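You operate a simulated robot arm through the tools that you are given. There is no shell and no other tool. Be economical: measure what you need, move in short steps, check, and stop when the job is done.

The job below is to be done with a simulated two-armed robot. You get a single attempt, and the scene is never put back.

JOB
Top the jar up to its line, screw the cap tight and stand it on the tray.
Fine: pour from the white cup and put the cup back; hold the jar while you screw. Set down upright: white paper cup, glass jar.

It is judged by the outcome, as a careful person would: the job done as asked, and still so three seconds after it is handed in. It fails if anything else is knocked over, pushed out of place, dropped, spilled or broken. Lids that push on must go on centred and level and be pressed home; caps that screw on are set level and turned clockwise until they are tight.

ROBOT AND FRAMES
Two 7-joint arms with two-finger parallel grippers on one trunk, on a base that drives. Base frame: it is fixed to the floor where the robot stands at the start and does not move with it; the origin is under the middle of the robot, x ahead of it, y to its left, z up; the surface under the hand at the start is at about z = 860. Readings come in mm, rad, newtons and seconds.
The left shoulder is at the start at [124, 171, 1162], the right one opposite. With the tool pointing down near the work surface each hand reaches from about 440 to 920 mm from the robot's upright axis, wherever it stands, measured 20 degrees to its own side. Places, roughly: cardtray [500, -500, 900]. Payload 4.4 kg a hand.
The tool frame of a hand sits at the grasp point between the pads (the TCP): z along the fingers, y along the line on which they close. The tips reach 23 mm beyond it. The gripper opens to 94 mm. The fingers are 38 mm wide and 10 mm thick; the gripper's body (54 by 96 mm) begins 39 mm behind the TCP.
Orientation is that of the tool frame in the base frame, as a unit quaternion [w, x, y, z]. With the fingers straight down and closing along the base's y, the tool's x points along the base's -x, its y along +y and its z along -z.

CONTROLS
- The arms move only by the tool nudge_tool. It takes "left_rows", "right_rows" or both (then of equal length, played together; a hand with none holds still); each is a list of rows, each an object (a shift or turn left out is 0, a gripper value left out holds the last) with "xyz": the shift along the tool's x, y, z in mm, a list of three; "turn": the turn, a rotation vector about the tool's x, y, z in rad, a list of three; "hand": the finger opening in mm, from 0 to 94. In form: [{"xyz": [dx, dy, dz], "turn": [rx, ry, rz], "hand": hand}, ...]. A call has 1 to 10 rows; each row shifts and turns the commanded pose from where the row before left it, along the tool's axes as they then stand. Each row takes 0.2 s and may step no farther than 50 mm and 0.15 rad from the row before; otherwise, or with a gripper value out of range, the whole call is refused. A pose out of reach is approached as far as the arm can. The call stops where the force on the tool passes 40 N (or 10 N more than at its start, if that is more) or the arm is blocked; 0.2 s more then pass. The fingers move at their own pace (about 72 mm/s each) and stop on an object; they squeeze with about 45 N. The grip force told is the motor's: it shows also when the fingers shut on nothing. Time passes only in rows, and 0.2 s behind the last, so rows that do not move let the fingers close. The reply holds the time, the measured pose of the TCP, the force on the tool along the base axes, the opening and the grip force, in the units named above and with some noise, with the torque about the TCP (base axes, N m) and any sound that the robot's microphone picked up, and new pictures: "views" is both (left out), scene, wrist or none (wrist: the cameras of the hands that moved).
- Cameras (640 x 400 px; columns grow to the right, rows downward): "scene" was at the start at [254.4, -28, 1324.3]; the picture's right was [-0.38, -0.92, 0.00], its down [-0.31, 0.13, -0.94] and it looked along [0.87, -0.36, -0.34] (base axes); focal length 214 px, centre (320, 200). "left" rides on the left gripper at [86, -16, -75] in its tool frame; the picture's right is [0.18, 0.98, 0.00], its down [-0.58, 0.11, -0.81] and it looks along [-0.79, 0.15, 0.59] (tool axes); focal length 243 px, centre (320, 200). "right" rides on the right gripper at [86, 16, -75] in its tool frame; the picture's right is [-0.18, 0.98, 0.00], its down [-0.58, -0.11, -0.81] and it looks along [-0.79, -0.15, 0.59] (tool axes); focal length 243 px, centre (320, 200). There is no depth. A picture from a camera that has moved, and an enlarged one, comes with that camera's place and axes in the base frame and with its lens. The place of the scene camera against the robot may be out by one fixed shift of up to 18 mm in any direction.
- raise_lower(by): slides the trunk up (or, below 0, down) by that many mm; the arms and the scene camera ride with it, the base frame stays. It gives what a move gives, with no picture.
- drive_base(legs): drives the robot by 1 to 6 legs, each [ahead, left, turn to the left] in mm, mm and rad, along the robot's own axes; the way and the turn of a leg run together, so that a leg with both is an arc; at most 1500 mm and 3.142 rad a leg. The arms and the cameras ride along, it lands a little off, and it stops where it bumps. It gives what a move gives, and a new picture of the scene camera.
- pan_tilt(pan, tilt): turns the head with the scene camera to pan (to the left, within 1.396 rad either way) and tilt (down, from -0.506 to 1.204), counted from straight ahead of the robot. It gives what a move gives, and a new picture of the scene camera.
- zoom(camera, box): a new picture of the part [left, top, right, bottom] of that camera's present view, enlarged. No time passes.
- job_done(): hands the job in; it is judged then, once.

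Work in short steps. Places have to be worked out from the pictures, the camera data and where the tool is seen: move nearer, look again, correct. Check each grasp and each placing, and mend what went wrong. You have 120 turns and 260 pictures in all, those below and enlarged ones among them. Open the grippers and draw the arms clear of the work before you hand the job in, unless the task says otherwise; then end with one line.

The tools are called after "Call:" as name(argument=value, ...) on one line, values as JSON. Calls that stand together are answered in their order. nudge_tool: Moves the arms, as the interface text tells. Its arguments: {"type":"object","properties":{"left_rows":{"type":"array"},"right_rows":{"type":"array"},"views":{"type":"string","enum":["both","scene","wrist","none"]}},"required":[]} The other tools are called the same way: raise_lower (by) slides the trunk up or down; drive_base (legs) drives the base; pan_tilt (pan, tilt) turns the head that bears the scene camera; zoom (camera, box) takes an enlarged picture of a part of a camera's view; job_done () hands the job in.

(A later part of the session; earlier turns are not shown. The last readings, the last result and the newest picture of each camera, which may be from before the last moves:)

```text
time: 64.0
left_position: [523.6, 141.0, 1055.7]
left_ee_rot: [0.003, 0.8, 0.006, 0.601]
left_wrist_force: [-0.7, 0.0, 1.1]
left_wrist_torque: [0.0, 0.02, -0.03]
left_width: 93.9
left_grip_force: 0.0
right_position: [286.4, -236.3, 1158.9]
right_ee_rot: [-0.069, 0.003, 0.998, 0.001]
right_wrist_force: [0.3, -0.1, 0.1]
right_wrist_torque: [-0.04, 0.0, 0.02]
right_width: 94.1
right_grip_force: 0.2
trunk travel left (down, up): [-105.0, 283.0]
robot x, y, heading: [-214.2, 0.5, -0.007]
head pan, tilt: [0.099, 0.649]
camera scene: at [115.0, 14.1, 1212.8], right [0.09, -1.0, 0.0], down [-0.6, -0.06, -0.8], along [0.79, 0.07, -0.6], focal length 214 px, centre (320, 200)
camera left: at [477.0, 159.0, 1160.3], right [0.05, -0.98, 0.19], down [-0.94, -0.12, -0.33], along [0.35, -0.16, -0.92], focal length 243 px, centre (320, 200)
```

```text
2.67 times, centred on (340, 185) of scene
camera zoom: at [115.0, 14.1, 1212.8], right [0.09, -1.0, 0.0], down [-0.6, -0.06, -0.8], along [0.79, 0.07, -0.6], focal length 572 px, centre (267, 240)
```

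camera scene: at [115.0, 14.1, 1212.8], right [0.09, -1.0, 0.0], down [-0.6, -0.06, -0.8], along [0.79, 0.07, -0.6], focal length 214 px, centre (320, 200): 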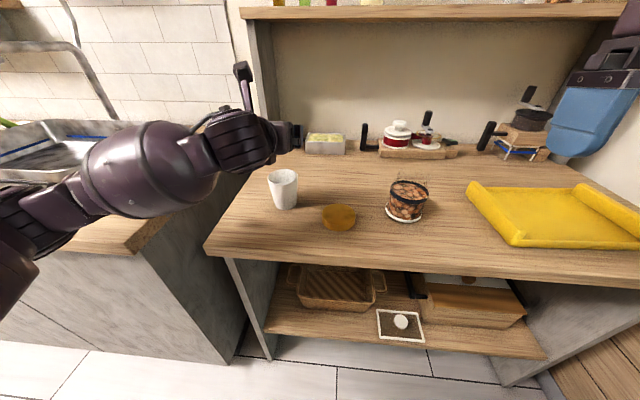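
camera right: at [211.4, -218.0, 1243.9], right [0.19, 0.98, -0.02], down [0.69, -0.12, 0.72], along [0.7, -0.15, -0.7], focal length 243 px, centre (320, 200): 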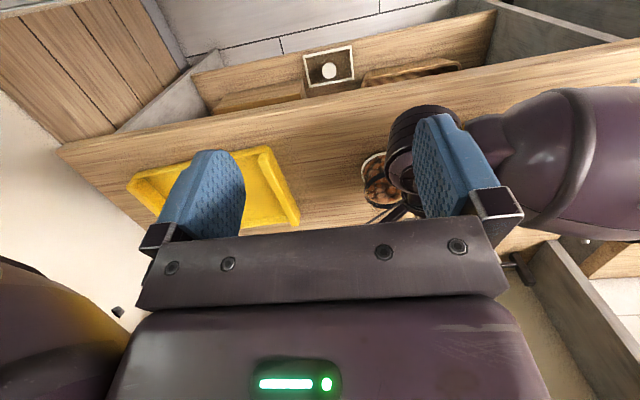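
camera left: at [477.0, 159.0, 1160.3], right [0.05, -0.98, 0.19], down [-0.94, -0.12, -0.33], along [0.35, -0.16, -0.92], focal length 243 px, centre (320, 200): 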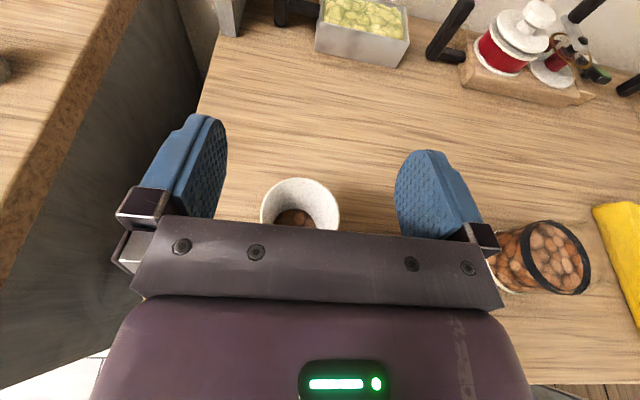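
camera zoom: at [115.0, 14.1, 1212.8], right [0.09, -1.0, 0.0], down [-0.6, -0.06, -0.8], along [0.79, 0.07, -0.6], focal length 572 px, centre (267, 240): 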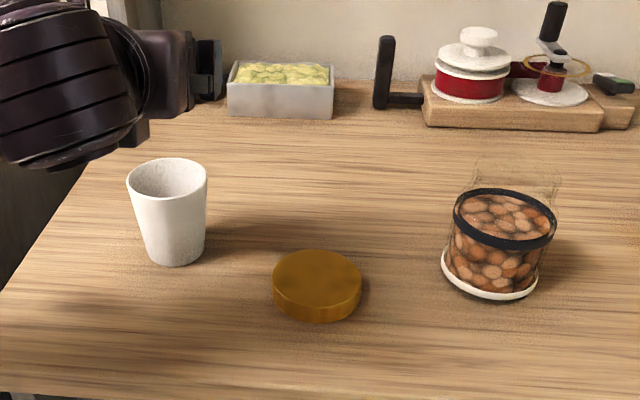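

Cup is back and upright. Next: right hand picks the cap (≈(490,0)). Move it above the cap at z≈1120 with tool vertical.

Call:
nudge_tool(right_rows=[{"xyz": [-29, 33.5, 5], "turn": [0, -0.02, 0]}, {"xyz": [-29, 33.5, 5], "turn": [0, -0.02, 0]}, {"xyz": [-29, 33.5, 5], "turn": [0, -0.02, 0]}, {"xyz": [-29, 33.5, 5], "turn": [0, -0.02, 0]}, {"xyz": [-29, 33.5, 5], "turn": [0, -0.02, 0]}, {"xyz": [-29, 33.5, 5], "turn": [0, -0.02, 0]}, {"xyz": [-29, 33.5, 5], "turn": [0, -0.02, 0]}], views="both")

```text
time: 65.6
left_position: [525.3, 142.1, 1054.9]
left_ee_rot: [0.004, 0.8, 0.006, 0.6]
left_wrist_force: [-0.2, -0.2, 0.0]
left_wrist_torque: [-0.06, -0.03, -0.02]
left_width: 93.8
left_grip_force: 0.0
right_position: [489.4, -2.0, 1108.8]
right_ee_rot: [0.001, 0.004, 1.0, 0.001]
right_wrist_force: [-0.2, -0.4, -0.5]
right_wrist_torque: [0.01, 0.01, -0.02]
right_width: 94.0
right_grip_force: 0.0
trunk travel left (down, up): [-105.0, 283.0]
robot x, y, heading: [-210.5, 0.5, -0.004]
head pan, tilt: [0.099, 0.649]
camera scene: at [116.0, 15.0, 1212.3], right [0.09, -1.0, 0.0], down [-0.6, -0.06, -0.8], along [0.79, 0.07, -0.6], focal length 214 px, centre (320, 200)
camera right: at [402.2, 15.3, 1181.9], right [0.19, 0.98, 0.0], down [0.58, -0.11, 0.81], along [0.79, -0.15, -0.59], focal length 243 px, centre (320, 200)
```

scene: 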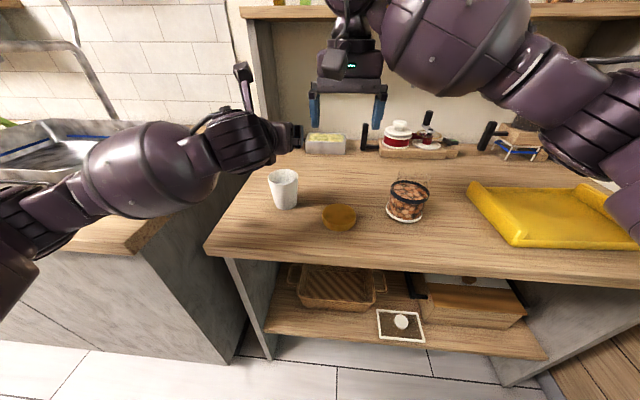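
right: 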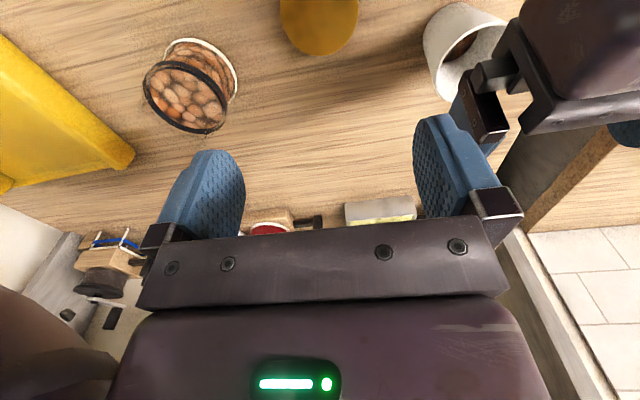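

Cap centre ≈(487,-2), Ø≈79, right under the hand. Descend to z≈930 and check.

Call:
nudge_tool(right_rows=[{"xyz": [2, 0, 45]}, {"xyz": [0, 0, 45]}, {"xyz": [0, 0, 45]}, {"xyz": [0, 0, 43]}], views="scene")

Call:
zoom(camera="scene", box=[270, 140, 410, 240])

```text
time: 66.6
left_position: [525.0, 141.6, 1054.1]
left_ee_rot: [0.004, 0.8, 0.005, 0.6]
left_wrist_force: [0.0, -0.5, 0.7]
left_wrist_torque: [-0.01, 0.02, 0.02]
left_width: 93.9
left_grip_force: 0.0
right_position: [487.2, -1.4, 930.3]
right_ee_rot: [0.0, 0.003, 1.0, 0.001]
right_wrist_force: [0.4, 0.4, -0.4]
right_wrist_torque: [0.01, -0.02, 0.03]
right_width: 93.9
right_grip_force: 0.0
trunk travel left (down, up): [-105.0, 283.0]
robot x, y, heading: [-213.0, 0.3, -0.005]
head pan, tilt: [0.099, 0.649]
camera scene: at [116.6, 14.2, 1212.0], right [0.09, -1.0, 0.0], down [-0.6, -0.06, -0.8], along [0.79, 0.07, -0.6], focal length 214 px, centre (320, 200)
```

scene: 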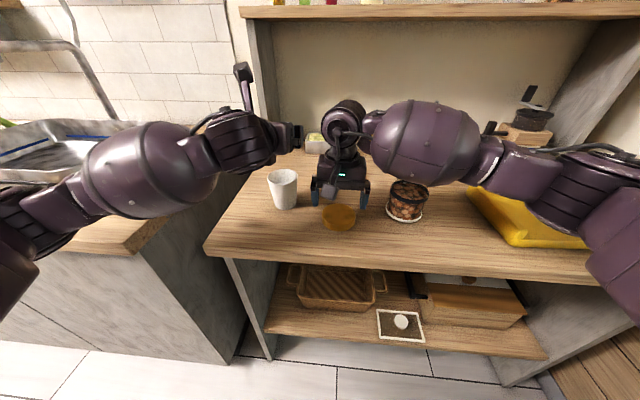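

```text
4.00 times, centred on (340, 190) of scene
camera zoom: at [116.6, 14.2, 1212.0], right [0.09, -1.0, 0.0], down [-0.6, -0.06, -0.8], along [0.79, 0.07, -0.6], focal length 858 px, centre (240, 240)
```

zoom: 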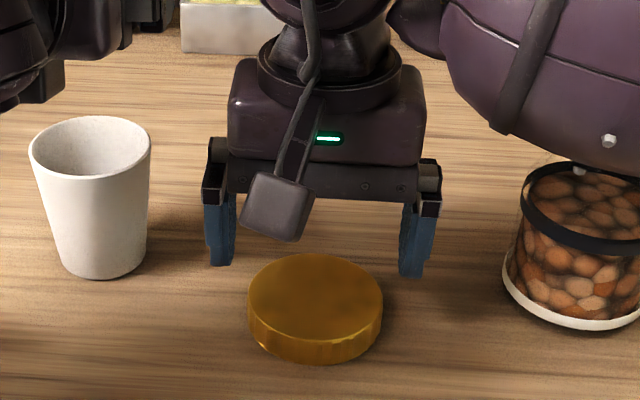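

The right forearm bulge passes very near the jar top and would come down on it. I retreat up and raise the trunk so the forearm slopes more steeply.

Call:
nudge_tool(right_rows=[{"xyz": [0, 0, -45]}, {"xyz": [0, 0, -45]}], views="none")

Call:
raise_lower(by=180)

Call:
pan_tilt(pan=-0.1, tilt=0.75)

```text
time: 67.2
left_position: [523.7, 141.3, 1055.5]
left_ee_rot: [0.005, 0.8, 0.005, 0.601]
left_wrist_force: [0.7, 0.3, -0.9]
left_wrist_torque: [-0.01, 0.01, -0.02]
left_width: 94.0
left_grip_force: 0.1
right_position: [487.7, -0.9, 1023.2]
right_ee_rot: [0.002, 0.003, 1.0, 0.001]
right_wrist_force: [0.0, -0.9, 0.2]
right_wrist_torque: [0.02, 0.03, 0.01]
right_width: 94.0
right_grip_force: 0.0
trunk travel left (down, up): [-105.0, 283.0]
robot x, y, heading: [-209.2, -0.9, -0.012]
head pan, tilt: [0.099, 0.649]
```

```text
time: 69.2
left_position: [527.0, 141.0, 1232.2]
left_ee_rot: [0.005, 0.8, 0.005, 0.6]
left_wrist_force: [-0.3, -0.5, -1.5]
left_wrist_torque: [0.0, -0.02, -0.01]
left_width: 93.7
left_grip_force: 0.0
right_position: [488.2, -3.3, 1198.7]
right_ee_rot: [0.0, 0.003, 1.0, 0.0]
right_wrist_force: [0.2, 0.0, -0.4]
right_wrist_torque: [-0.03, -0.02, -0.02]
right_width: 94.1
right_grip_force: 0.1
trunk travel left (down, up): [-285.0, 103.0]
robot x, y, heading: [-207.2, 3.1, -0.008]
head pan, tilt: [0.099, 0.649]
```

```text
time: 69.9
left_position: [526.2, 140.0, 1232.1]
left_ee_rot: [0.005, 0.8, 0.005, 0.601]
left_wrist_force: [0.5, 0.0, -0.7]
left_wrist_torque: [0.03, 0.02, 0.02]
left_width: 93.8
left_grip_force: 0.1
right_position: [488.2, -3.5, 1200.0]
right_ee_rot: [0.001, 0.004, 1.0, 0.001]
right_wrist_force: [1.1, -0.2, 0.9]
right_wrist_torque: [0.01, 0.02, -0.02]
right_width: 94.1
right_grip_force: 0.2
trunk travel left (down, up): [-285.0, 103.0]
robot x, y, heading: [-210.6, 2.3, -0.01]
head pan, tilt: [-0.099, 0.75]
camera scene: at [-41.3, -1.2, 1406.4], right [-0.11, -0.99, 0.0], down [-0.68, 0.07, -0.73], along [0.73, -0.08, -0.68], focal length 214 px, centre (320, 200)
```

scene: 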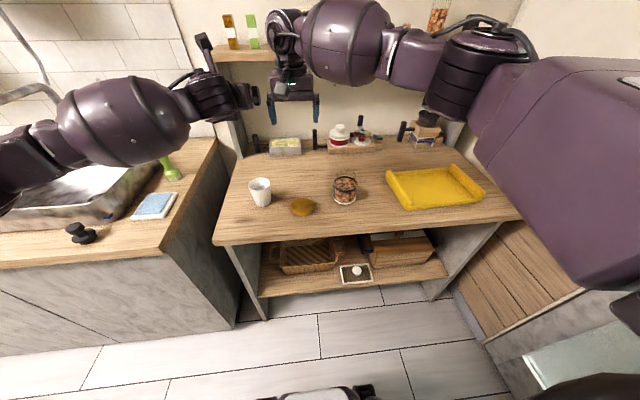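

Now descend again in steps and check forearm clearance over the jar.

Call:
nudge_tool(right_rows=[{"xyz": [1, 2, 45]}, {"xyz": [0, 0, 45]}, {"xyz": [0, 0, 45]}, {"xyz": [0, 0, 45]}, {"xyz": [0, 0, 45]}, {"xyz": [0, 0, 25]}], views="scene")

Call:
zoom(camera="scene", box=[220, 100, 420, 230])

```text
time: 71.3
left_position: [526.8, 139.7, 1234.3]
left_ee_rot: [0.004, 0.8, 0.005, 0.6]
left_wrist_force: [-0.3, 0.3, 0.0]
left_wrist_torque: [0.0, 0.0, 0.02]
left_width: 93.9
left_grip_force: 0.2
right_position: [485.8, -1.2, 948.4]
right_ee_rot: [0.001, 0.005, 1.0, 0.001]
right_wrist_force: [-0.4, -0.5, 0.8]
right_wrist_torque: [0.0, 0.01, 0.01]
right_width: 94.2
right_grip_force: 0.0
trunk travel left (down, up): [-285.0, 103.0]
robot x, y, heading: [-211.7, 0.7, -0.006]
head pan, tilt: [-0.099, 0.75]
camera scene: at [-41.1, -1.4, 1406.4], right [-0.11, -0.99, 0.0], down [-0.68, 0.07, -0.73], along [0.73, -0.08, -0.68], focal length 214 px, centre (320, 200)
```

scene: 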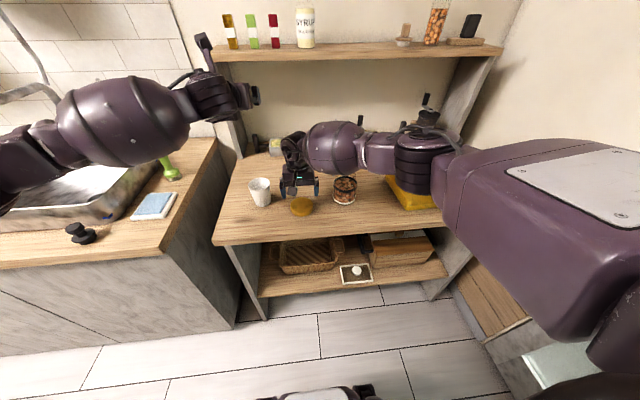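

```text
3.08 times, centred on (320, 165) of scene
camera zoom: at [-41.1, -1.4, 1406.4], right [-0.11, -0.99, 0.0], down [-0.68, 0.07, -0.73], along [0.73, -0.08, -0.68], focal length 660 px, centre (320, 308)
```

zoom: 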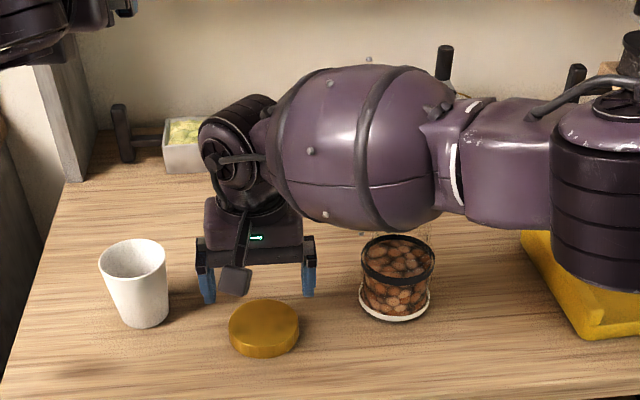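

Forearm still lies across the jar. I'll raise the hand and drive the robot left ~180 mm so the right arm reaches the cap from behind rather than across the jar.

Call:
nudge_tool(right_rows=[{"xyz": [0, 0, -45]}, {"xyz": [0, 0, -45]}, {"xyz": [0, 0, -45]}, {"xyz": [0, 0, -45]}], views="none")

Call:
drive_base(legs=[[10, 180, 0]])

```text
time: 72.3
left_position: [527.0, 139.7, 1234.5]
left_ee_rot: [0.004, 0.799, 0.005, 0.601]
left_wrist_force: [0.2, -0.2, -0.4]
left_wrist_torque: [0.0, 0.01, -0.06]
left_width: 93.8
left_grip_force: 0.0
right_position: [483.9, -2.1, 1131.4]
right_ee_rot: [0.0, 0.004, 1.0, 0.0]
right_wrist_force: [-1.4, 0.9, 1.4]
right_wrist_torque: [0.0, -0.04, 0.0]
right_width: 94.0
right_grip_force: 0.1
trunk travel left (down, up): [-285.0, 103.0]
robot x, y, heading: [-209.8, 2.5, -0.009]
head pan, tilt: [-0.099, 0.75]
```

```text
time: 74.5
left_position: [538.6, 321.9, 1233.3]
left_ee_rot: [0.004, 0.799, 0.006, 0.601]
left_wrist_force: [0.4, 0.7, 0.3]
left_wrist_torque: [-0.02, 0.02, 0.01]
left_width: 94.0
left_grip_force: 0.1
right_position: [496.9, 179.3, 1130.2]
right_ee_rot: [0.002, 0.003, 1.0, 0.001]
right_wrist_force: [-0.1, -0.7, 0.0]
right_wrist_torque: [0.0, 0.01, 0.01]
right_width: 94.0
right_grip_force: 0.1
trunk travel left (down, up): [-285.0, 103.0]
robot x, y, heading: [-197.8, 180.7, -0.007]
head pan, tilt: [-0.099, 0.75]
camera scene: at [-29.7, 179.8, 1406.4], right [-0.11, -0.99, 0.0], down [-0.68, 0.07, -0.73], along [0.73, -0.08, -0.68], focal length 214 px, centre (320, 200)
```

scene: 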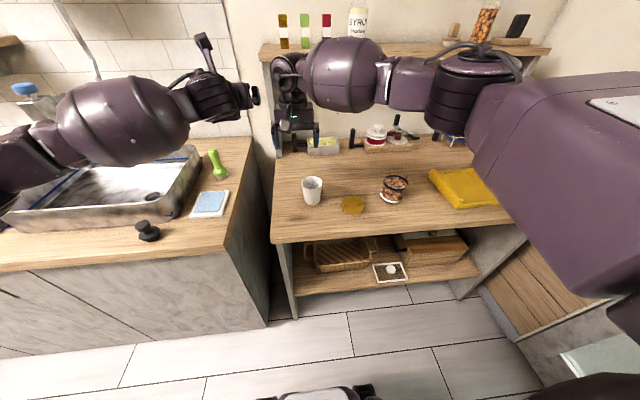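

Move the right hand back over the cap and see the arm posture.

Call:
nudge_tool(right_rows=[{"xyz": [2.5, -45, 0]}, {"xyz": [2.5, -45, 0]}, {"xyz": [2.5, -45, 0]}, {"xyz": [2.5, -45.5, 0]}, {"xyz": [0, 0, 45]}, {"xyz": [0, 0, 45]}, {"xyz": [0, 0, 45]}, {"xyz": [0, 0, 45]}], views="both")

Call:
zoom(camera="scene", box=[280, 120, 440, 230])

```text
time: 76.3
left_position: [538.8, 321.7, 1233.5]
left_ee_rot: [0.004, 0.8, 0.006, 0.6]
left_wrist_force: [0.1, -0.6, 0.1]
left_wrist_torque: [0.0, -0.05, 0.0]
left_width: 93.7
left_grip_force: 0.2
right_position: [487.7, -4.2, 949.2]
right_ee_rot: [0.001, 0.003, 1.0, 0.001]
right_wrist_force: [0.2, 0.0, 0.1]
right_wrist_torque: [0.0, -0.01, 0.01]
right_width: 93.9
right_grip_force: 0.0
trunk travel left (down, up): [-285.0, 103.0]
robot x, y, heading: [-197.9, 186.0, -0.001]
head pan, tilt: [-0.099, 0.75]
camera scene: at [-29.2, 179.2, 1406.2], right [-0.11, -0.99, 0.0], down [-0.68, 0.07, -0.73], along [0.73, -0.08, -0.68], focal length 214 px, centre (320, 200)
camera right: at [399.0, 13.4, 1023.5], right [0.19, 0.98, 0.0], down [0.58, -0.11, 0.81], along [0.79, -0.15, -0.59], focal length 243 px, centre (320, 200)
```

scene: 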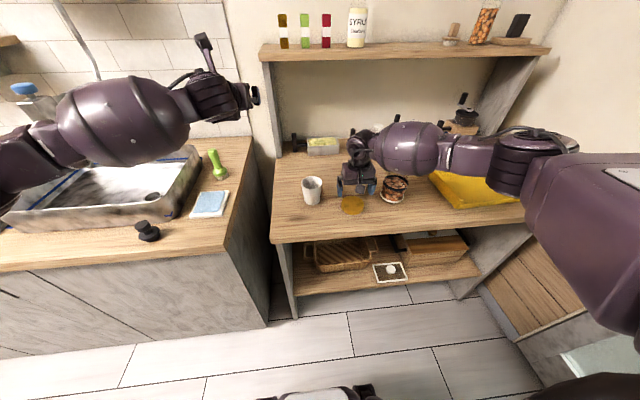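
right: 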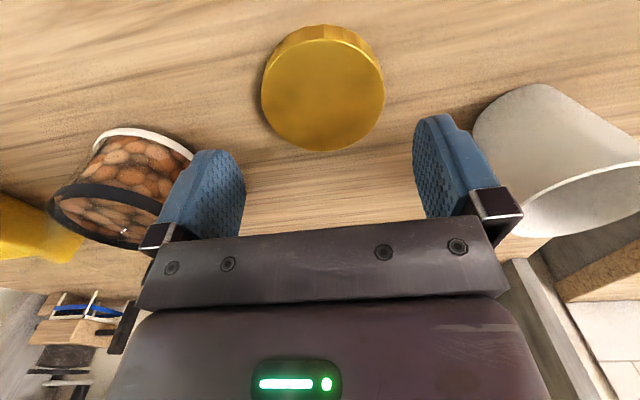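

```text
3.64 times, centred on (360, 175) of scene
camera zoom: at [-29.2, 179.2, 1406.2], right [-0.11, -0.99, 0.0], down [-0.68, 0.07, -0.73], along [0.73, -0.08, -0.68], focal length 780 px, centre (174, 291)
```

zoom: 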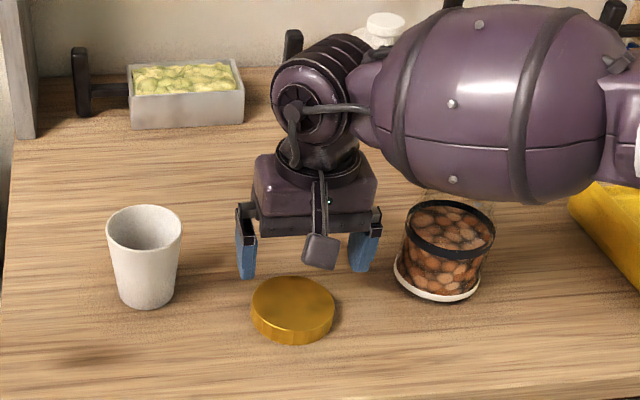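

The elbow always swings right, so the forearm would cross the jar. Simplest: use the right hand (from above, forearm over the tray side) to shift the open jar ~110 mm deeper, out of the way. First hover over the jar and look.

Call:
nudge_tool(right_rows=[{"xyz": [0, 0, -45]}, {"xyz": [0, 0, -45]}, {"xyz": [0, 0, -45]}, {"xyz": [-10, -40, 0]}, {"xyz": [-10, -40, 0]}, {"xyz": [-10, -40, 0]}, {"xyz": [-11, -38, 0]}], views="both")

Call:
zoom(camera="right", box=[220, 0, 420, 150])

```text
time: 77.9
left_position: [539.0, 321.3, 1233.9]
left_ee_rot: [0.004, 0.799, 0.006, 0.601]
left_wrist_force: [-0.4, 0.1, -0.2]
left_wrist_torque: [0.04, 0.0, -0.01]
left_width: 93.9
left_grip_force: 0.0
right_position: [523.5, -162.4, 1082.4]
right_ee_rot: [0.001, 0.003, 1.0, 0.001]
right_wrist_force: [0.0, 0.0, -1.6]
right_wrist_torque: [-0.02, -0.01, -0.03]
right_width: 93.8
right_grip_force: 0.1
trunk travel left (down, up): [-285.0, 103.0]
robot x, y, heading: [-199.2, 179.1, -0.004]
head pan, tilt: [-0.099, 0.75]
camera scene: at [-29.7, 179.0, 1406.3], right [-0.11, -0.99, 0.0], down [-0.68, 0.07, -0.73], along [0.73, -0.08, -0.68], focal length 214 px, centre (320, 200)
camera right: at [436.5, -144.6, 1156.8], right [0.19, 0.98, 0.0], down [0.58, -0.11, 0.81], along [0.79, -0.15, -0.59], focal length 243 px, centre (320, 200)
```

scene: 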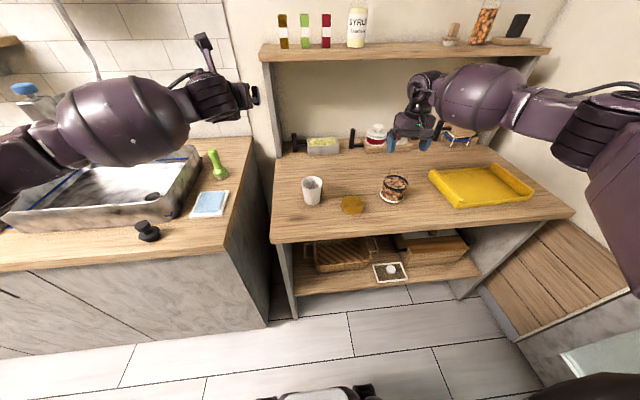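
right: 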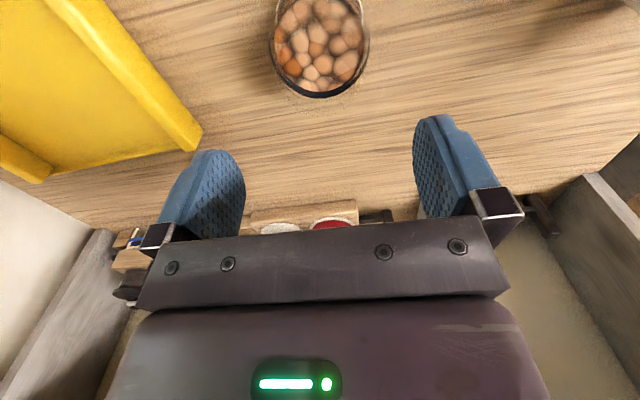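

```text
2.67 times, centred on (320, 75) of right
camera zoom: at [436.5, -144.6, 1156.8], right [0.19, 0.98, 0.0], down [0.58, -0.11, 0.81], along [0.79, -0.15, -0.59], focal length 647 px, centre (320, 533)
```

zoom: 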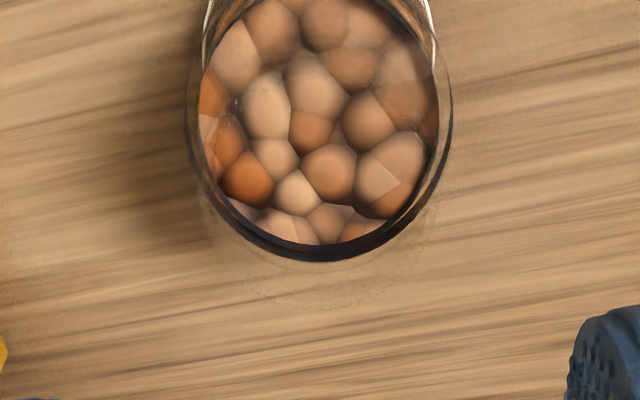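

Jar axis (527,-163.5), body radius ≈43, neck ≈37. Descend around the neck.

Call:
nudge_tool(right_rows=[{"xyz": [-3.5, -1, 40]}, {"xyz": [0, 0, 40]}, {"xyz": [0, 0, 22]}], views="wrist")

Call:
zoom(camera="scene", box=[330, 110, 490, 220])

```text
time: 78.7
left_position: [539.6, 322.0, 1233.3]
left_ee_rot: [0.005, 0.8, 0.005, 0.6]
left_wrist_force: [-0.6, 0.3, 0.5]
left_wrist_torque: [0.03, 0.03, -0.02]
left_width: 93.9
left_grip_force: 0.1
right_position: [527.7, -162.5, 982.5]
right_ee_rot: [0.001, 0.003, 1.0, 0.001]
right_wrist_force: [1.3, -0.2, -0.4]
right_wrist_torque: [0.02, -0.01, -0.03]
right_width: 93.9
right_grip_force: 0.1
trunk travel left (down, up): [-285.0, 103.0]
robot x, y, heading: [-198.6, 180.7, -0.006]
head pan, tilt: [-0.099, 0.75]
camera right: at [440.6, -144.1, 1056.1], right [0.19, 0.98, 0.0], down [0.58, -0.11, 0.81], along [0.79, -0.15, -0.59], focal length 243 px, centre (320, 200)
```

right: 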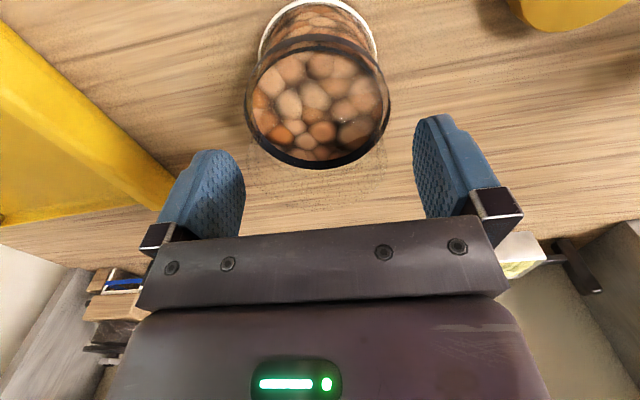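

```text
3.64 times, centred on (410, 165) of scene
camera zoom: at [-29.3, 179.4, 1406.3], right [-0.11, -0.99, 0.0], down [-0.68, 0.07, -0.73], along [0.73, -0.08, -0.68], focal length 780 px, centre (-7, 327)
```

zoom: 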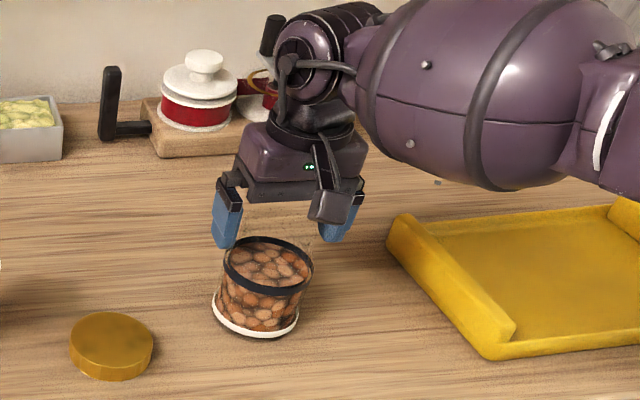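

Aligned. Descend to z≈965 and close on the neck.

Call:
nudge_tool(right_rows=[{"xyz": [-1, 0, 17]}, {"hand": 78}, {"hand": 70}, {"hand": 66}, {}], views="wrist")

```text
time: 79.9
left_position: [539.3, 322.4, 1233.6]
left_ee_rot: [0.005, 0.8, 0.005, 0.6]
left_wrist_force: [-0.7, 0.3, -0.5]
left_wrist_torque: [0.03, 0.0, 0.04]
left_width: 93.8
left_grip_force: 0.1
right_position: [530.1, -160.7, 965.2]
right_ee_rot: [0.0, 0.004, 1.0, 0.0]
right_wrist_force: [-0.5, -0.2, 0.3]
right_wrist_torque: [0.01, -0.02, -0.02]
right_width: 82.7
right_grip_force: 45.0
trunk travel left (down, up): [-285.0, 103.0]
robot x, y, heading: [-200.1, 181.7, -0.008]
head pan, tilt: [-0.099, 0.75]
camera right: at [442.2, -143.4, 1038.9], right [0.19, 0.98, 0.0], down [0.58, -0.11, 0.81], along [0.79, -0.15, -0.59], focal length 243 px, centre (320, 200)
```

right: 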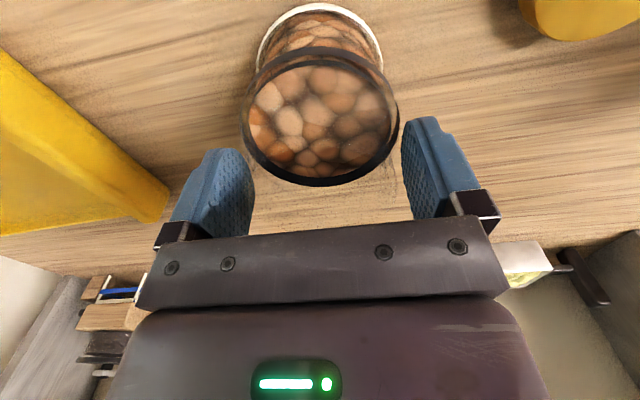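

It gripped at 82.7 mm near the shoulder; I reopen, go 15 mm lower for a firm hold on the body, and close again.

Call:
nudge_tool(right_rows=[{"hand": 94}, {}, {"xyz": [0, -1, 15]}, {"hand": 84}, {"hand": 78}, {}], views="wrist")

Call:
zoom(camera="scene", box=[350, 130, 430, 220])

```text
time: 81.3
left_position: [539.5, 321.5, 1234.0]
left_ee_rot: [0.003, 0.8, 0.007, 0.6]
left_wrist_force: [0.7, 0.1, 0.4]
left_wrist_torque: [-0.02, 0.0, 0.04]
left_width: 94.0
left_grip_force: 0.2
right_position: [529.5, -162.1, 950.6]
right_ee_rot: [0.001, 0.003, 1.0, 0.001]
right_wrist_force: [0.3, 0.9, -1.1]
right_wrist_torque: [-0.08, -0.06, -0.01]
right_width: 82.6
right_grip_force: 44.5
trunk travel left (down, up): [-285.0, 103.0]
robot x, y, heading: [-201.5, 181.8, -0.009]
head pan, tilt: [-0.099, 0.75]
camera right: at [442.2, -144.4, 1023.9], right [0.19, 0.98, 0.0], down [0.58, -0.11, 0.81], along [0.79, -0.15, -0.59], focal length 243 px, centre (320, 200)
```

right: 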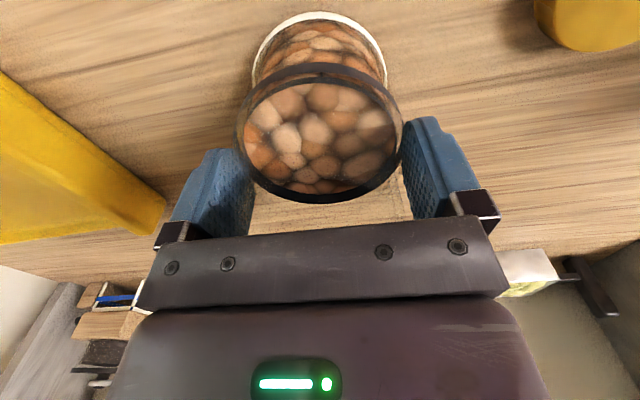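

```text
4.44 times, centred on (390, 175) of scene
camera zoom: at [-29.7, 179.5, 1406.4], right [-0.11, -0.99, 0.0], down [-0.68, 0.07, -0.73], along [0.73, -0.08, -0.68], focal length 953 px, centre (9, 311)
```

zoom: 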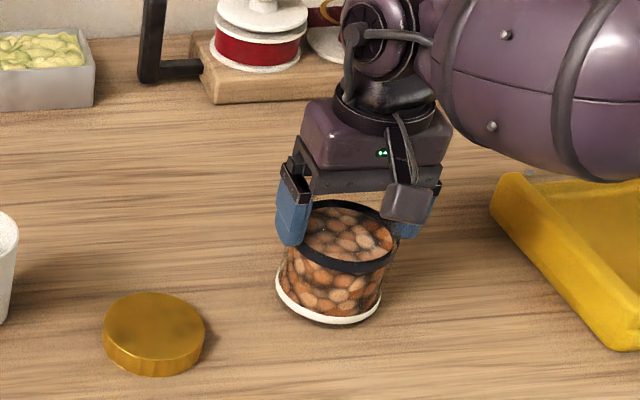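

Firm hold on the body (82.6 mm). Lift 20 mm, carry 115 mm forward (deeper), and lower gently.

Call:
nudge_tool(right_rows=[{"xyz": [0, 0, -10]}, {"xyz": [0, 0, -10]}, {"xyz": [-20, 0, 0]}, {"xyz": [-25, 0, 0]}, {"xyz": [-25, 0, 0]}, {"xyz": [-25, 0, 0]}, {"xyz": [-20, 0, 0]}, {"xyz": [0, 0, 10]}, {"xyz": [0, 0, 6]}], views="wrist")

```text
time: 83.3
left_position: [538.1, 322.2, 1233.6]
left_ee_rot: [0.004, 0.8, 0.006, 0.6]
left_wrist_force: [0.4, 0.1, -0.4]
left_wrist_torque: [0.01, 0.03, -0.02]
left_width: 94.0
left_grip_force: 0.0
right_position: [564.6, -171.1, 956.7]
right_ee_rot: [0.002, 0.004, 1.0, 0.0]
right_wrist_force: [-0.3, 0.3, -4.4]
right_wrist_torque: [-0.02, -0.03, 0.0]
right_width: 82.4
right_grip_force: 44.8
right hand out of reach, approached as far as the arm can: row 4, 5, 6, 7, 8
trunk travel left (down, up): [-285.0, 103.0]
robot x, y, heading: [-200.4, 182.1, -0.01]
head pan, tilt: [-0.099, 0.75]
camera right: at [477.3, -154.0, 1031.2], right [0.19, 0.98, 0.0], down [0.58, -0.11, 0.81], along [0.79, -0.16, -0.59], focal length 243 px, centre (320, 200)
```

right: 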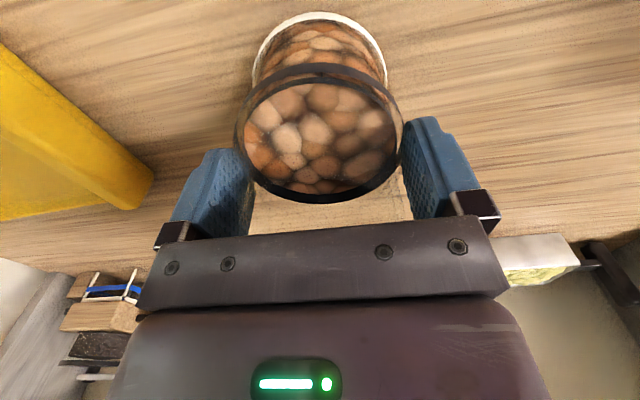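

Reach ended at x≈565. With the jar lifted slightly, I drive the base forward 80 mm so the jar moves deeper with it.

Call:
nudge_tool(right_rows=[{"xyz": [0, 0, -10]}], views="none")

Call:
drive_base(legs=[[80, 0, 0]])

```text
time: 83.7
left_position: [538.1, 320.8, 1233.4]
left_ee_rot: [0.004, 0.8, 0.006, 0.6]
left_wrist_force: [0.3, -1.0, 0.1]
left_wrist_torque: [0.01, 0.02, 0.02]
left_width: 93.9
left_grip_force: 0.0
right_position: [564.6, -172.4, 966.2]
right_ee_rot: [0.001, 0.004, 1.0, 0.001]
right_wrist_force: [0.2, 0.2, -3.5]
right_wrist_torque: [-0.08, 0.0, -0.03]
right_width: 82.3
right_grip_force: 45.5
trunk travel left (down, up): [-285.0, 103.0]
robot x, y, heading: [-196.8, 180.2, -0.005]
head pan, tilt: [-0.099, 0.75]
```

```text
time: 84.8
left_position: [618.3, 321.6, 1232.4]
left_ee_rot: [0.004, 0.8, 0.006, 0.6]
left_wrist_force: [-0.4, 0.8, -1.1]
left_wrist_torque: [0.0, -0.02, -0.02]
left_width: 94.0
left_grip_force: 0.1
right_position: [645.2, -172.9, 966.7]
right_ee_rot: [0.001, 0.003, 1.0, 0.001]
right_wrist_force: [0.9, -0.1, -3.8]
right_wrist_torque: [0.02, -0.01, -0.01]
right_width: 82.5
right_grip_force: 45.1
trunk travel left (down, up): [-285.0, 103.0]
robot x, y, heading: [-121.3, 181.0, -0.007]
head pan, tilt: [-0.099, 0.75]
camera scene: at [50.2, 178.8, 1406.2], right [-0.11, -0.99, 0.0], down [-0.68, 0.07, -0.73], along [0.73, -0.08, -0.68], focal length 214 px, centre (320, 200)
```

scene: 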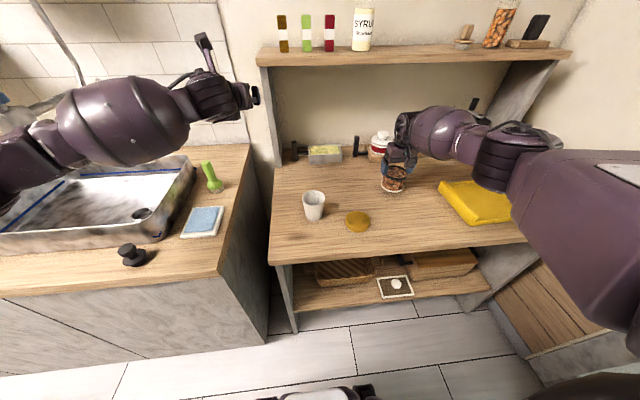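

Jar now at about (645,-173). Lower to the table.

Call:
nudge_tool(right_rows=[{"xyz": [0, 0, 8]}, {"xyz": [0, 0, 5]}, {"xyz": [0, 0, 2]}, {"xyz": [0, 0, 1]}], views="none")

```text
time: 85.8
left_position: [615.9, 322.1, 1233.0]
left_ee_rot: [0.003, 0.799, 0.006, 0.601]
left_wrist_force: [-0.5, -0.3, -0.7]
left_wrist_torque: [-0.02, -0.02, 0.0]
left_width: 94.1
left_grip_force: 0.0
right_position: [642.2, -171.8, 956.5]
right_ee_rot: [0.002, 0.003, 1.0, 0.0]
right_wrist_force: [-0.7, -0.1, -3.9]
right_wrist_torque: [0.04, 0.02, -0.03]
right_width: 82.4
right_grip_force: 45.4
right hand out of reach, approached as far as the arm can: row 2
trunk travel left (down, up): [-285.0, 103.0]
robot x, y, heading: [-121.9, 180.8, -0.008]
head pan, tilt: [-0.099, 0.75]
```

Call:
nudge_tool(right_rows=[{"xyz": [12, 0, 0]}, {"xyz": [0, 0, 3]}, {"xyz": [0, 0, 2]}], views="none")

```text
time: 86.6
left_position: [617.0, 321.1, 1234.0]
left_ee_rot: [0.005, 0.8, 0.005, 0.601]
left_wrist_force: [-0.1, 0.1, 1.2]
left_wrist_torque: [-0.02, -0.04, -0.01]
left_width: 94.0
left_grip_force: 0.0
right_position: [632.0, -172.4, 952.7]
right_ee_rot: [0.001, 0.004, 1.0, 0.001]
right_wrist_force: [0.9, 0.2, -4.2]
right_wrist_torque: [0.02, 0.01, 0.0]
right_width: 82.6
right_grip_force: 45.7
trunk travel left (down, up): [-285.0, 103.0]
robot x, y, heading: [-120.8, 180.0, -0.01]
head pan, tilt: [-0.099, 0.75]
```

Call:
nudge_tool(right_rows=[{"xyz": [0, 0, 1]}, {"xyz": [0, 0, 1]}], views="none")

```text
time: 87.2
left_position: [616.5, 322.3, 1233.3]
left_ee_rot: [0.004, 0.8, 0.006, 0.6]
left_wrist_force: [-0.1, -0.2, 0.5]
left_wrist_torque: [-0.02, -0.03, 0.01]
left_width: 94.2
left_grip_force: 0.2
right_position: [632.1, -172.3, 949.2]
right_ee_rot: [0.001, 0.004, 1.0, 0.0]
right_wrist_force: [0.6, 0.3, -0.9]
right_wrist_torque: [-0.06, 0.07, -0.02]
right_width: 82.5
right_grip_force: 45.2
trunk travel left (down, up): [-285.0, 103.0]
robot x, y, heading: [-122.1, 180.0, -0.008]
head pan, tilt: [-0.099, 0.75]
```

Weight is on the table. Release and rise.

Call:
nudge_tool(right_rows=[{"xyz": [0, 0, 0.5]}, {"hand": 94}, {}, {"xyz": [0, 0, -25]}, {"xyz": [0, 0, -40]}, {"xyz": [0, 0, -45]}, {"xyz": [0, 0, -45]}], views="wrist")

```text
time: 88.8
left_position: [617.0, 321.7, 1233.3]
left_ee_rot: [0.005, 0.8, 0.005, 0.6]
left_wrist_force: [-0.3, 0.0, -0.1]
left_wrist_torque: [-0.03, 0.01, -0.01]
left_width: 94.0
left_grip_force: 0.1
right_position: [629.5, -169.7, 1107.9]
right_ee_rot: [0.001, 0.003, 1.0, 0.0]
right_wrist_force: [-0.8, 0.1, -1.0]
right_wrist_torque: [-0.01, 0.02, 0.01]
right_width: 94.2
right_grip_force: 0.1
trunk travel left (down, up): [-285.0, 103.0]
robot x, y, heading: [-121.6, 183.5, -0.007]
head pan, tilt: [-0.099, 0.75]
camera right: at [542.0, -153.3, 1181.3], right [0.19, 0.98, 0.0], down [0.58, -0.11, 0.81], along [0.79, -0.15, -0.59], focal length 243 px, centre (320, 200)
```

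right: 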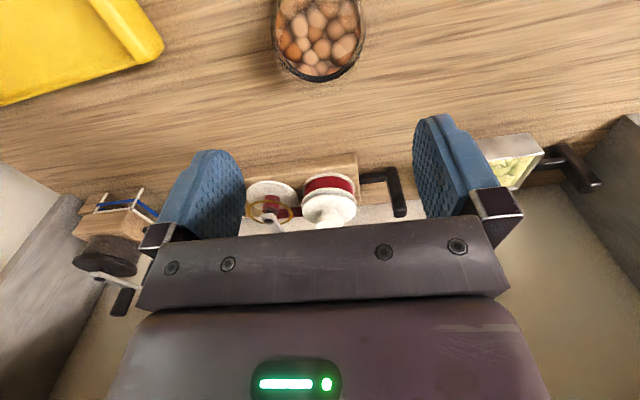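

Jar stands. Now go over the cap (485,-1) and descend to z≈950 to check.

Call:
nudge_tool(right_rows=[{"xyz": [29, 33.8, 0]}, {"xyz": [29, 33.8, 0]}, {"xyz": [29, 33.8, 0]}, {"xyz": [29, 33.8, 0]}, {"xyz": [28.5, 33.5, 0]}, {"xyz": [0, 0, 45]}, {"xyz": [0, 0, 45]}, {"xyz": [0, 0, 45]}, {"xyz": [0, 0, 20]}], views="both")

Call:
zoom(camera="scene", box=[280, 120, 460, 250])

```text
time: 90.8
left_position: [616.7, 322.2, 1233.3]
left_ee_rot: [0.005, 0.799, 0.005, 0.601]
left_wrist_force: [-1.0, 0.1, -0.3]
left_wrist_torque: [0.03, 0.0, 0.03]
left_width: 94.1
left_grip_force: 0.1
right_position: [489.3, -1.5, 949.4]
right_ee_rot: [0.002, 0.003, 1.0, 0.001]
right_wrist_force: [1.0, 0.9, 0.4]
right_wrist_torque: [0.01, -0.03, -0.02]
right_width: 94.0
right_grip_force: 0.0
trunk travel left (down, up): [-285.0, 103.0]
robot x, y, heading: [-119.6, 181.5, -0.006]
head pan, tilt: [-0.099, 0.75]
camera scene: at [48.6, 179.1, 1406.4], right [-0.11, -0.99, 0.0], down [-0.68, 0.07, -0.73], along [0.73, -0.08, -0.68], focal length 214 px, centre (320, 200)
camera right: at [401.1, 15.2, 1023.8], right [0.19, 0.98, 0.0], down [0.58, -0.11, 0.81], along [0.79, -0.15, -0.59], focal length 243 px, centre (320, 200)
```

scene: 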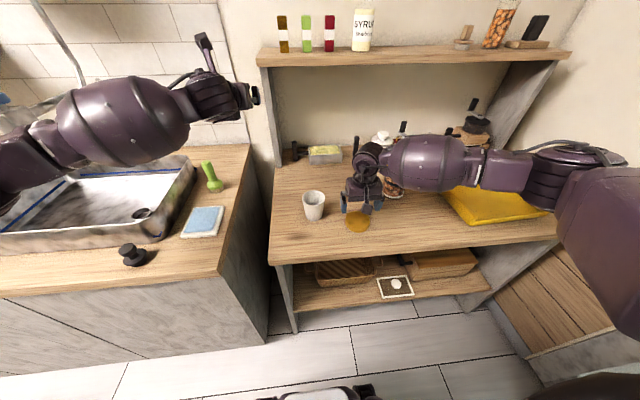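
right: 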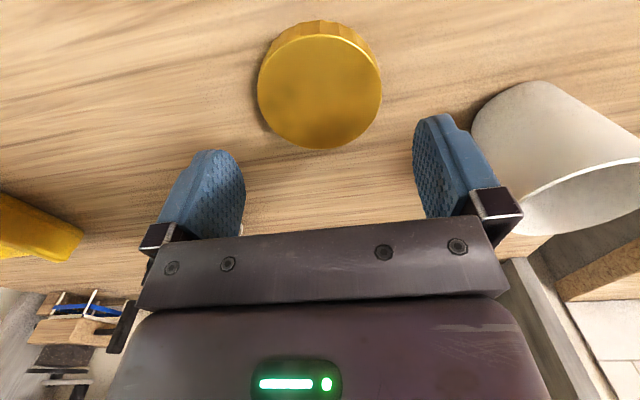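

```text
3.08 times, centred on (370, 185) of scene
camera zoom: at [48.6, 179.1, 1406.4], right [-0.11, -0.99, 0.0], down [-0.68, 0.07, -0.73], along [0.73, -0.08, -0.68], focal length 660 px, centre (166, 246)
```

zoom: 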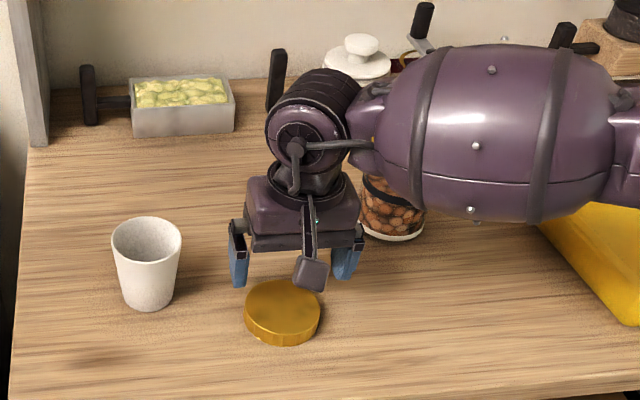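

Cap centre ≈(487,-1); forearm should clear the jar now. Descend to z≈887 in steps.

Call:
nudge_tool(right_rows=[{"xyz": [2, 0.8, 30]}, {"xyz": [0, 0, 22]}, {"xyz": [0, 0, 9]}], views="both")

Call:
zoom(camera="scene", box=[310, 140, 470, 250])

```text
time: 91.6
left_position: [616.5, 321.7, 1232.5]
left_ee_rot: [0.004, 0.8, 0.006, 0.6]
left_wrist_force: [0.0, -0.3, -0.4]
left_wrist_torque: [0.02, -0.02, 0.01]
left_width: 94.0
left_grip_force: 0.0
right_position: [486.9, -2.0, 888.6]
right_ee_rot: [0.001, 0.004, 1.0, 0.001]
right_wrist_force: [-0.4, -0.9, -0.9]
right_wrist_torque: [-0.02, -0.02, -0.02]
right_width: 94.0
right_grip_force: 0.1
trunk travel left (down, up): [-285.0, 103.0]
robot x, y, heading: [-120.5, 180.3, -0.006]
head pan, tilt: [-0.099, 0.75]
camera scene: at [48.8, 178.9, 1406.4], right [-0.11, -0.99, 0.0], down [-0.68, 0.07, -0.73], along [0.73, -0.08, -0.68], focal length 214 px, centre (320, 200)
camera right: at [399.6, 15.6, 962.0], right [0.19, 0.98, 0.0], down [0.58, -0.11, 0.81], along [0.79, -0.15, -0.59], focal length 243 px, centre (320, 200)
```

scene: 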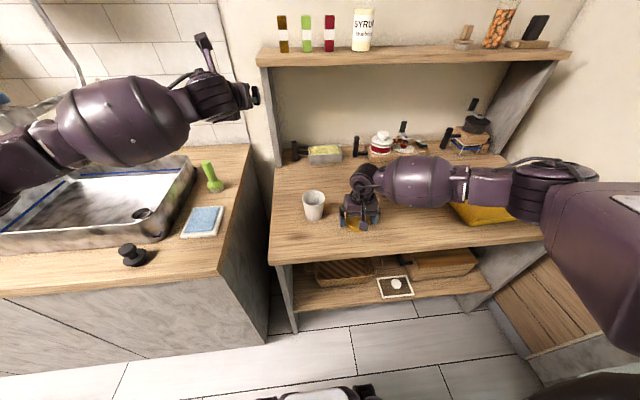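
right: 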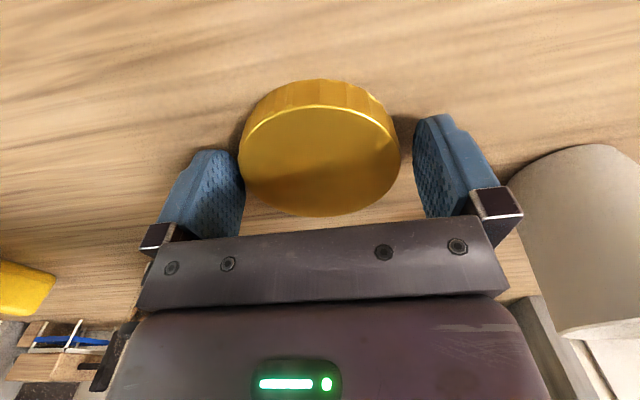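

```text
3.64 times, centred on (390, 195) of scene
camera zoom: at [48.8, 178.9, 1406.4], right [-0.11, -0.99, 0.0], down [-0.68, 0.07, -0.73], along [0.73, -0.08, -0.68], focal length 780 px, centre (66, 218)
```

zoom: 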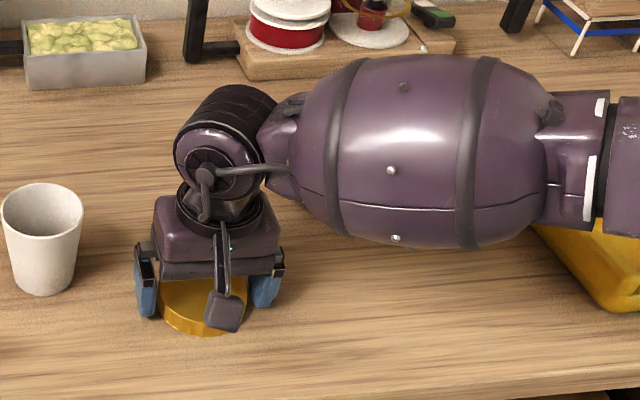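

No contact, all clear. Lower 2 mm and close on the cap.

Call:
nudge_tool(right_rows=[{"xyz": [0, 0.5, 2]}, {"hand": 82}, {"hand": 74}, {}], views="wrist")

```text
time: 92.6
left_position: [616.4, 322.7, 1233.4]
left_ee_rot: [0.003, 0.799, 0.007, 0.601]
left_wrist_force: [0.5, 0.5, 0.4]
left_wrist_torque: [0.0, -0.03, -0.03]
left_width: 94.1
left_grip_force: 0.1
right_position: [485.9, -1.2, 885.8]
right_ee_rot: [0.001, 0.003, 1.0, 0.001]
right_wrist_force: [-0.9, 0.7, -0.6]
right_wrist_torque: [-0.01, -0.02, -0.01]
right_width: 77.8
right_grip_force: 44.5
trunk travel left (down, up): [-285.0, 103.0]
robot x, y, heading: [-122.8, 184.3, -0.01]
head pan, tilt: [-0.099, 0.75]
camera right: at [399.0, 15.9, 960.5], right [0.19, 0.98, 0.0], down [0.58, -0.11, 0.81], along [0.79, -0.15, -0.59], focal length 243 px, centre (320, 200)
```

right: 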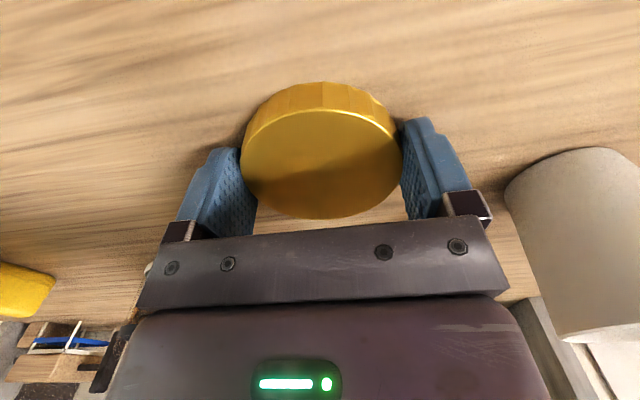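

Cap gripped (77.8 mm, centred). Lift it high.

Call:
nudge_tool(right_rows=[{"xyz": [0, 0, -20]}, {"xyz": [0, 0, -45]}, {"xyz": [0, 0, -45]}, {"xyz": [0, 0, -45]}, {"xyz": [0, 0, -45]}, {"xyz": [0, 0, -45]}, {"xyz": [0, 0, -45]}], views="scene")

Call:
zoom(camera="scene", box=[280, 80, 460, 250])

```text
time: 94.2
left_position: [616.4, 321.9, 1233.2]
left_ee_rot: [0.005, 0.799, 0.005, 0.601]
left_wrist_force: [0.0, -0.3, 0.1]
left_wrist_torque: [0.04, -0.01, -0.03]
left_width: 93.8
left_grip_force: 0.1
right_position: [485.8, 0.3, 1175.5]
right_ee_rot: [0.002, 0.004, 1.0, 0.0]
right_wrist_force: [-0.3, -0.1, -0.8]
right_wrist_torque: [0.0, -0.04, -0.03]
right_width: 77.8
right_grip_force: 45.3
trunk travel left (down, up): [-285.0, 103.0]
robot x, y, heading: [-120.6, 179.4, -0.006]
head pan, tilt: [-0.099, 0.75]
camera scene: at [48.1, 179.4, 1406.5], right [-0.11, -0.99, 0.0], down [-0.68, 0.07, -0.73], along [0.73, -0.08, -0.68], focal length 214 px, centre (320, 200)
```

scene: 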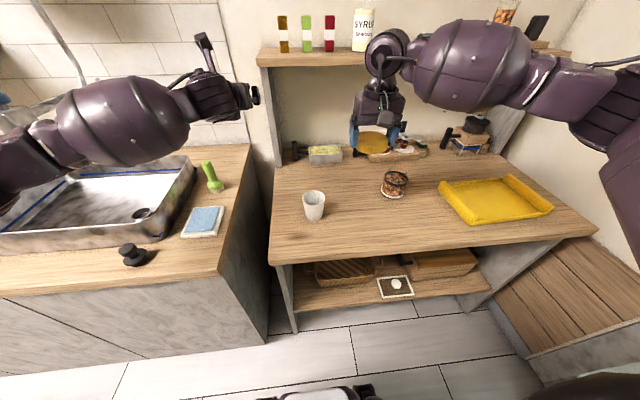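

```text
2.35 times, centred on (370, 165) of scene
camera zoom: at [48.1, 179.4, 1406.5], right [-0.11, -0.99, 0.0], down [-0.68, 0.07, -0.73], along [0.73, -0.08, -0.68], focal length 505 px, centre (202, 282)
```

zoom: 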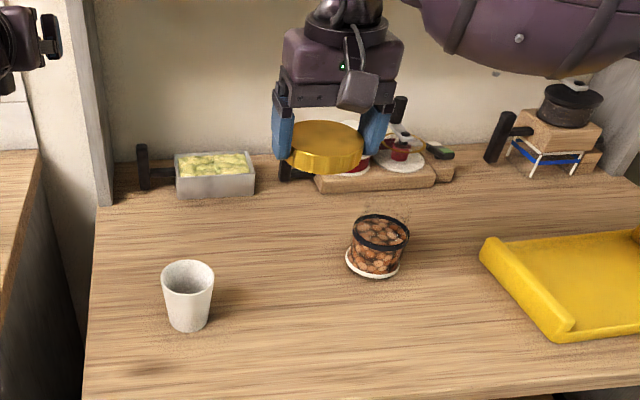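

Everything in place. Drive right 180 mm so the left arm can reach the jar.

Call:
drive_base(legs=[[0, -180, 0]])

Call:
raise_lower(by=-60)

```text
time: 96.4
left_position: [615.5, 144.2, 1233.9]
left_ee_rot: [0.004, 0.8, 0.005, 0.6]
left_wrist_force: [-0.1, -0.3, -0.2]
left_wrist_torque: [-0.01, -0.02, 0.03]
left_width: 93.9
left_grip_force: 0.0
right_position: [485.4, -179.1, 1174.7]
right_ee_rot: [0.0, 0.004, 1.0, 0.001]
right_wrist_force: [0.6, 0.6, -0.4]
right_wrist_torque: [0.01, 0.02, 0.0]
right_width: 77.7
right_grip_force: 44.9
trunk travel left (down, up): [-285.0, 103.0]
robot x, y, heading: [-127.0, 4.8, -0.006]
head pan, tilt: [-0.099, 0.75]
camera scene: at [47.5, 1.2, 1406.4], right [-0.11, -0.99, 0.0], down [-0.68, 0.07, -0.73], along [0.73, -0.08, -0.68], focal length 214 px, centre (320, 200)
```

scene: 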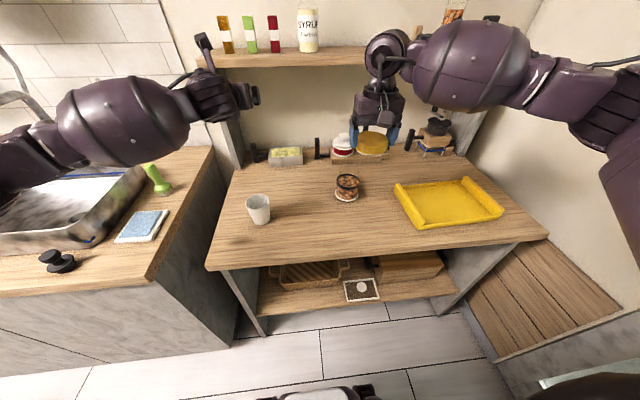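

```text
time: 97.4
left_position: [613.7, 142.7, 1176.3]
left_ee_rot: [0.004, 0.799, 0.005, 0.602]
left_wrist_force: [-0.2, 0.4, 0.4]
left_wrist_torque: [0.02, -0.01, -0.03]
left_width: 94.1
left_grip_force: 0.0
right_position: [483.6, -177.9, 1116.5]
right_ee_rot: [0.003, 0.005, 1.0, 0.0]
right_wrist_force: [-0.1, 0.4, -0.4]
right_wrist_torque: [0.01, 0.01, -0.02]
right_width: 77.6
right_grip_force: 45.3
trunk travel left (down, up): [-225.0, 163.0]
robot x, y, heading: [-120.1, 6.7, -0.011]
head pan, tilt: [-0.099, 0.75]
```

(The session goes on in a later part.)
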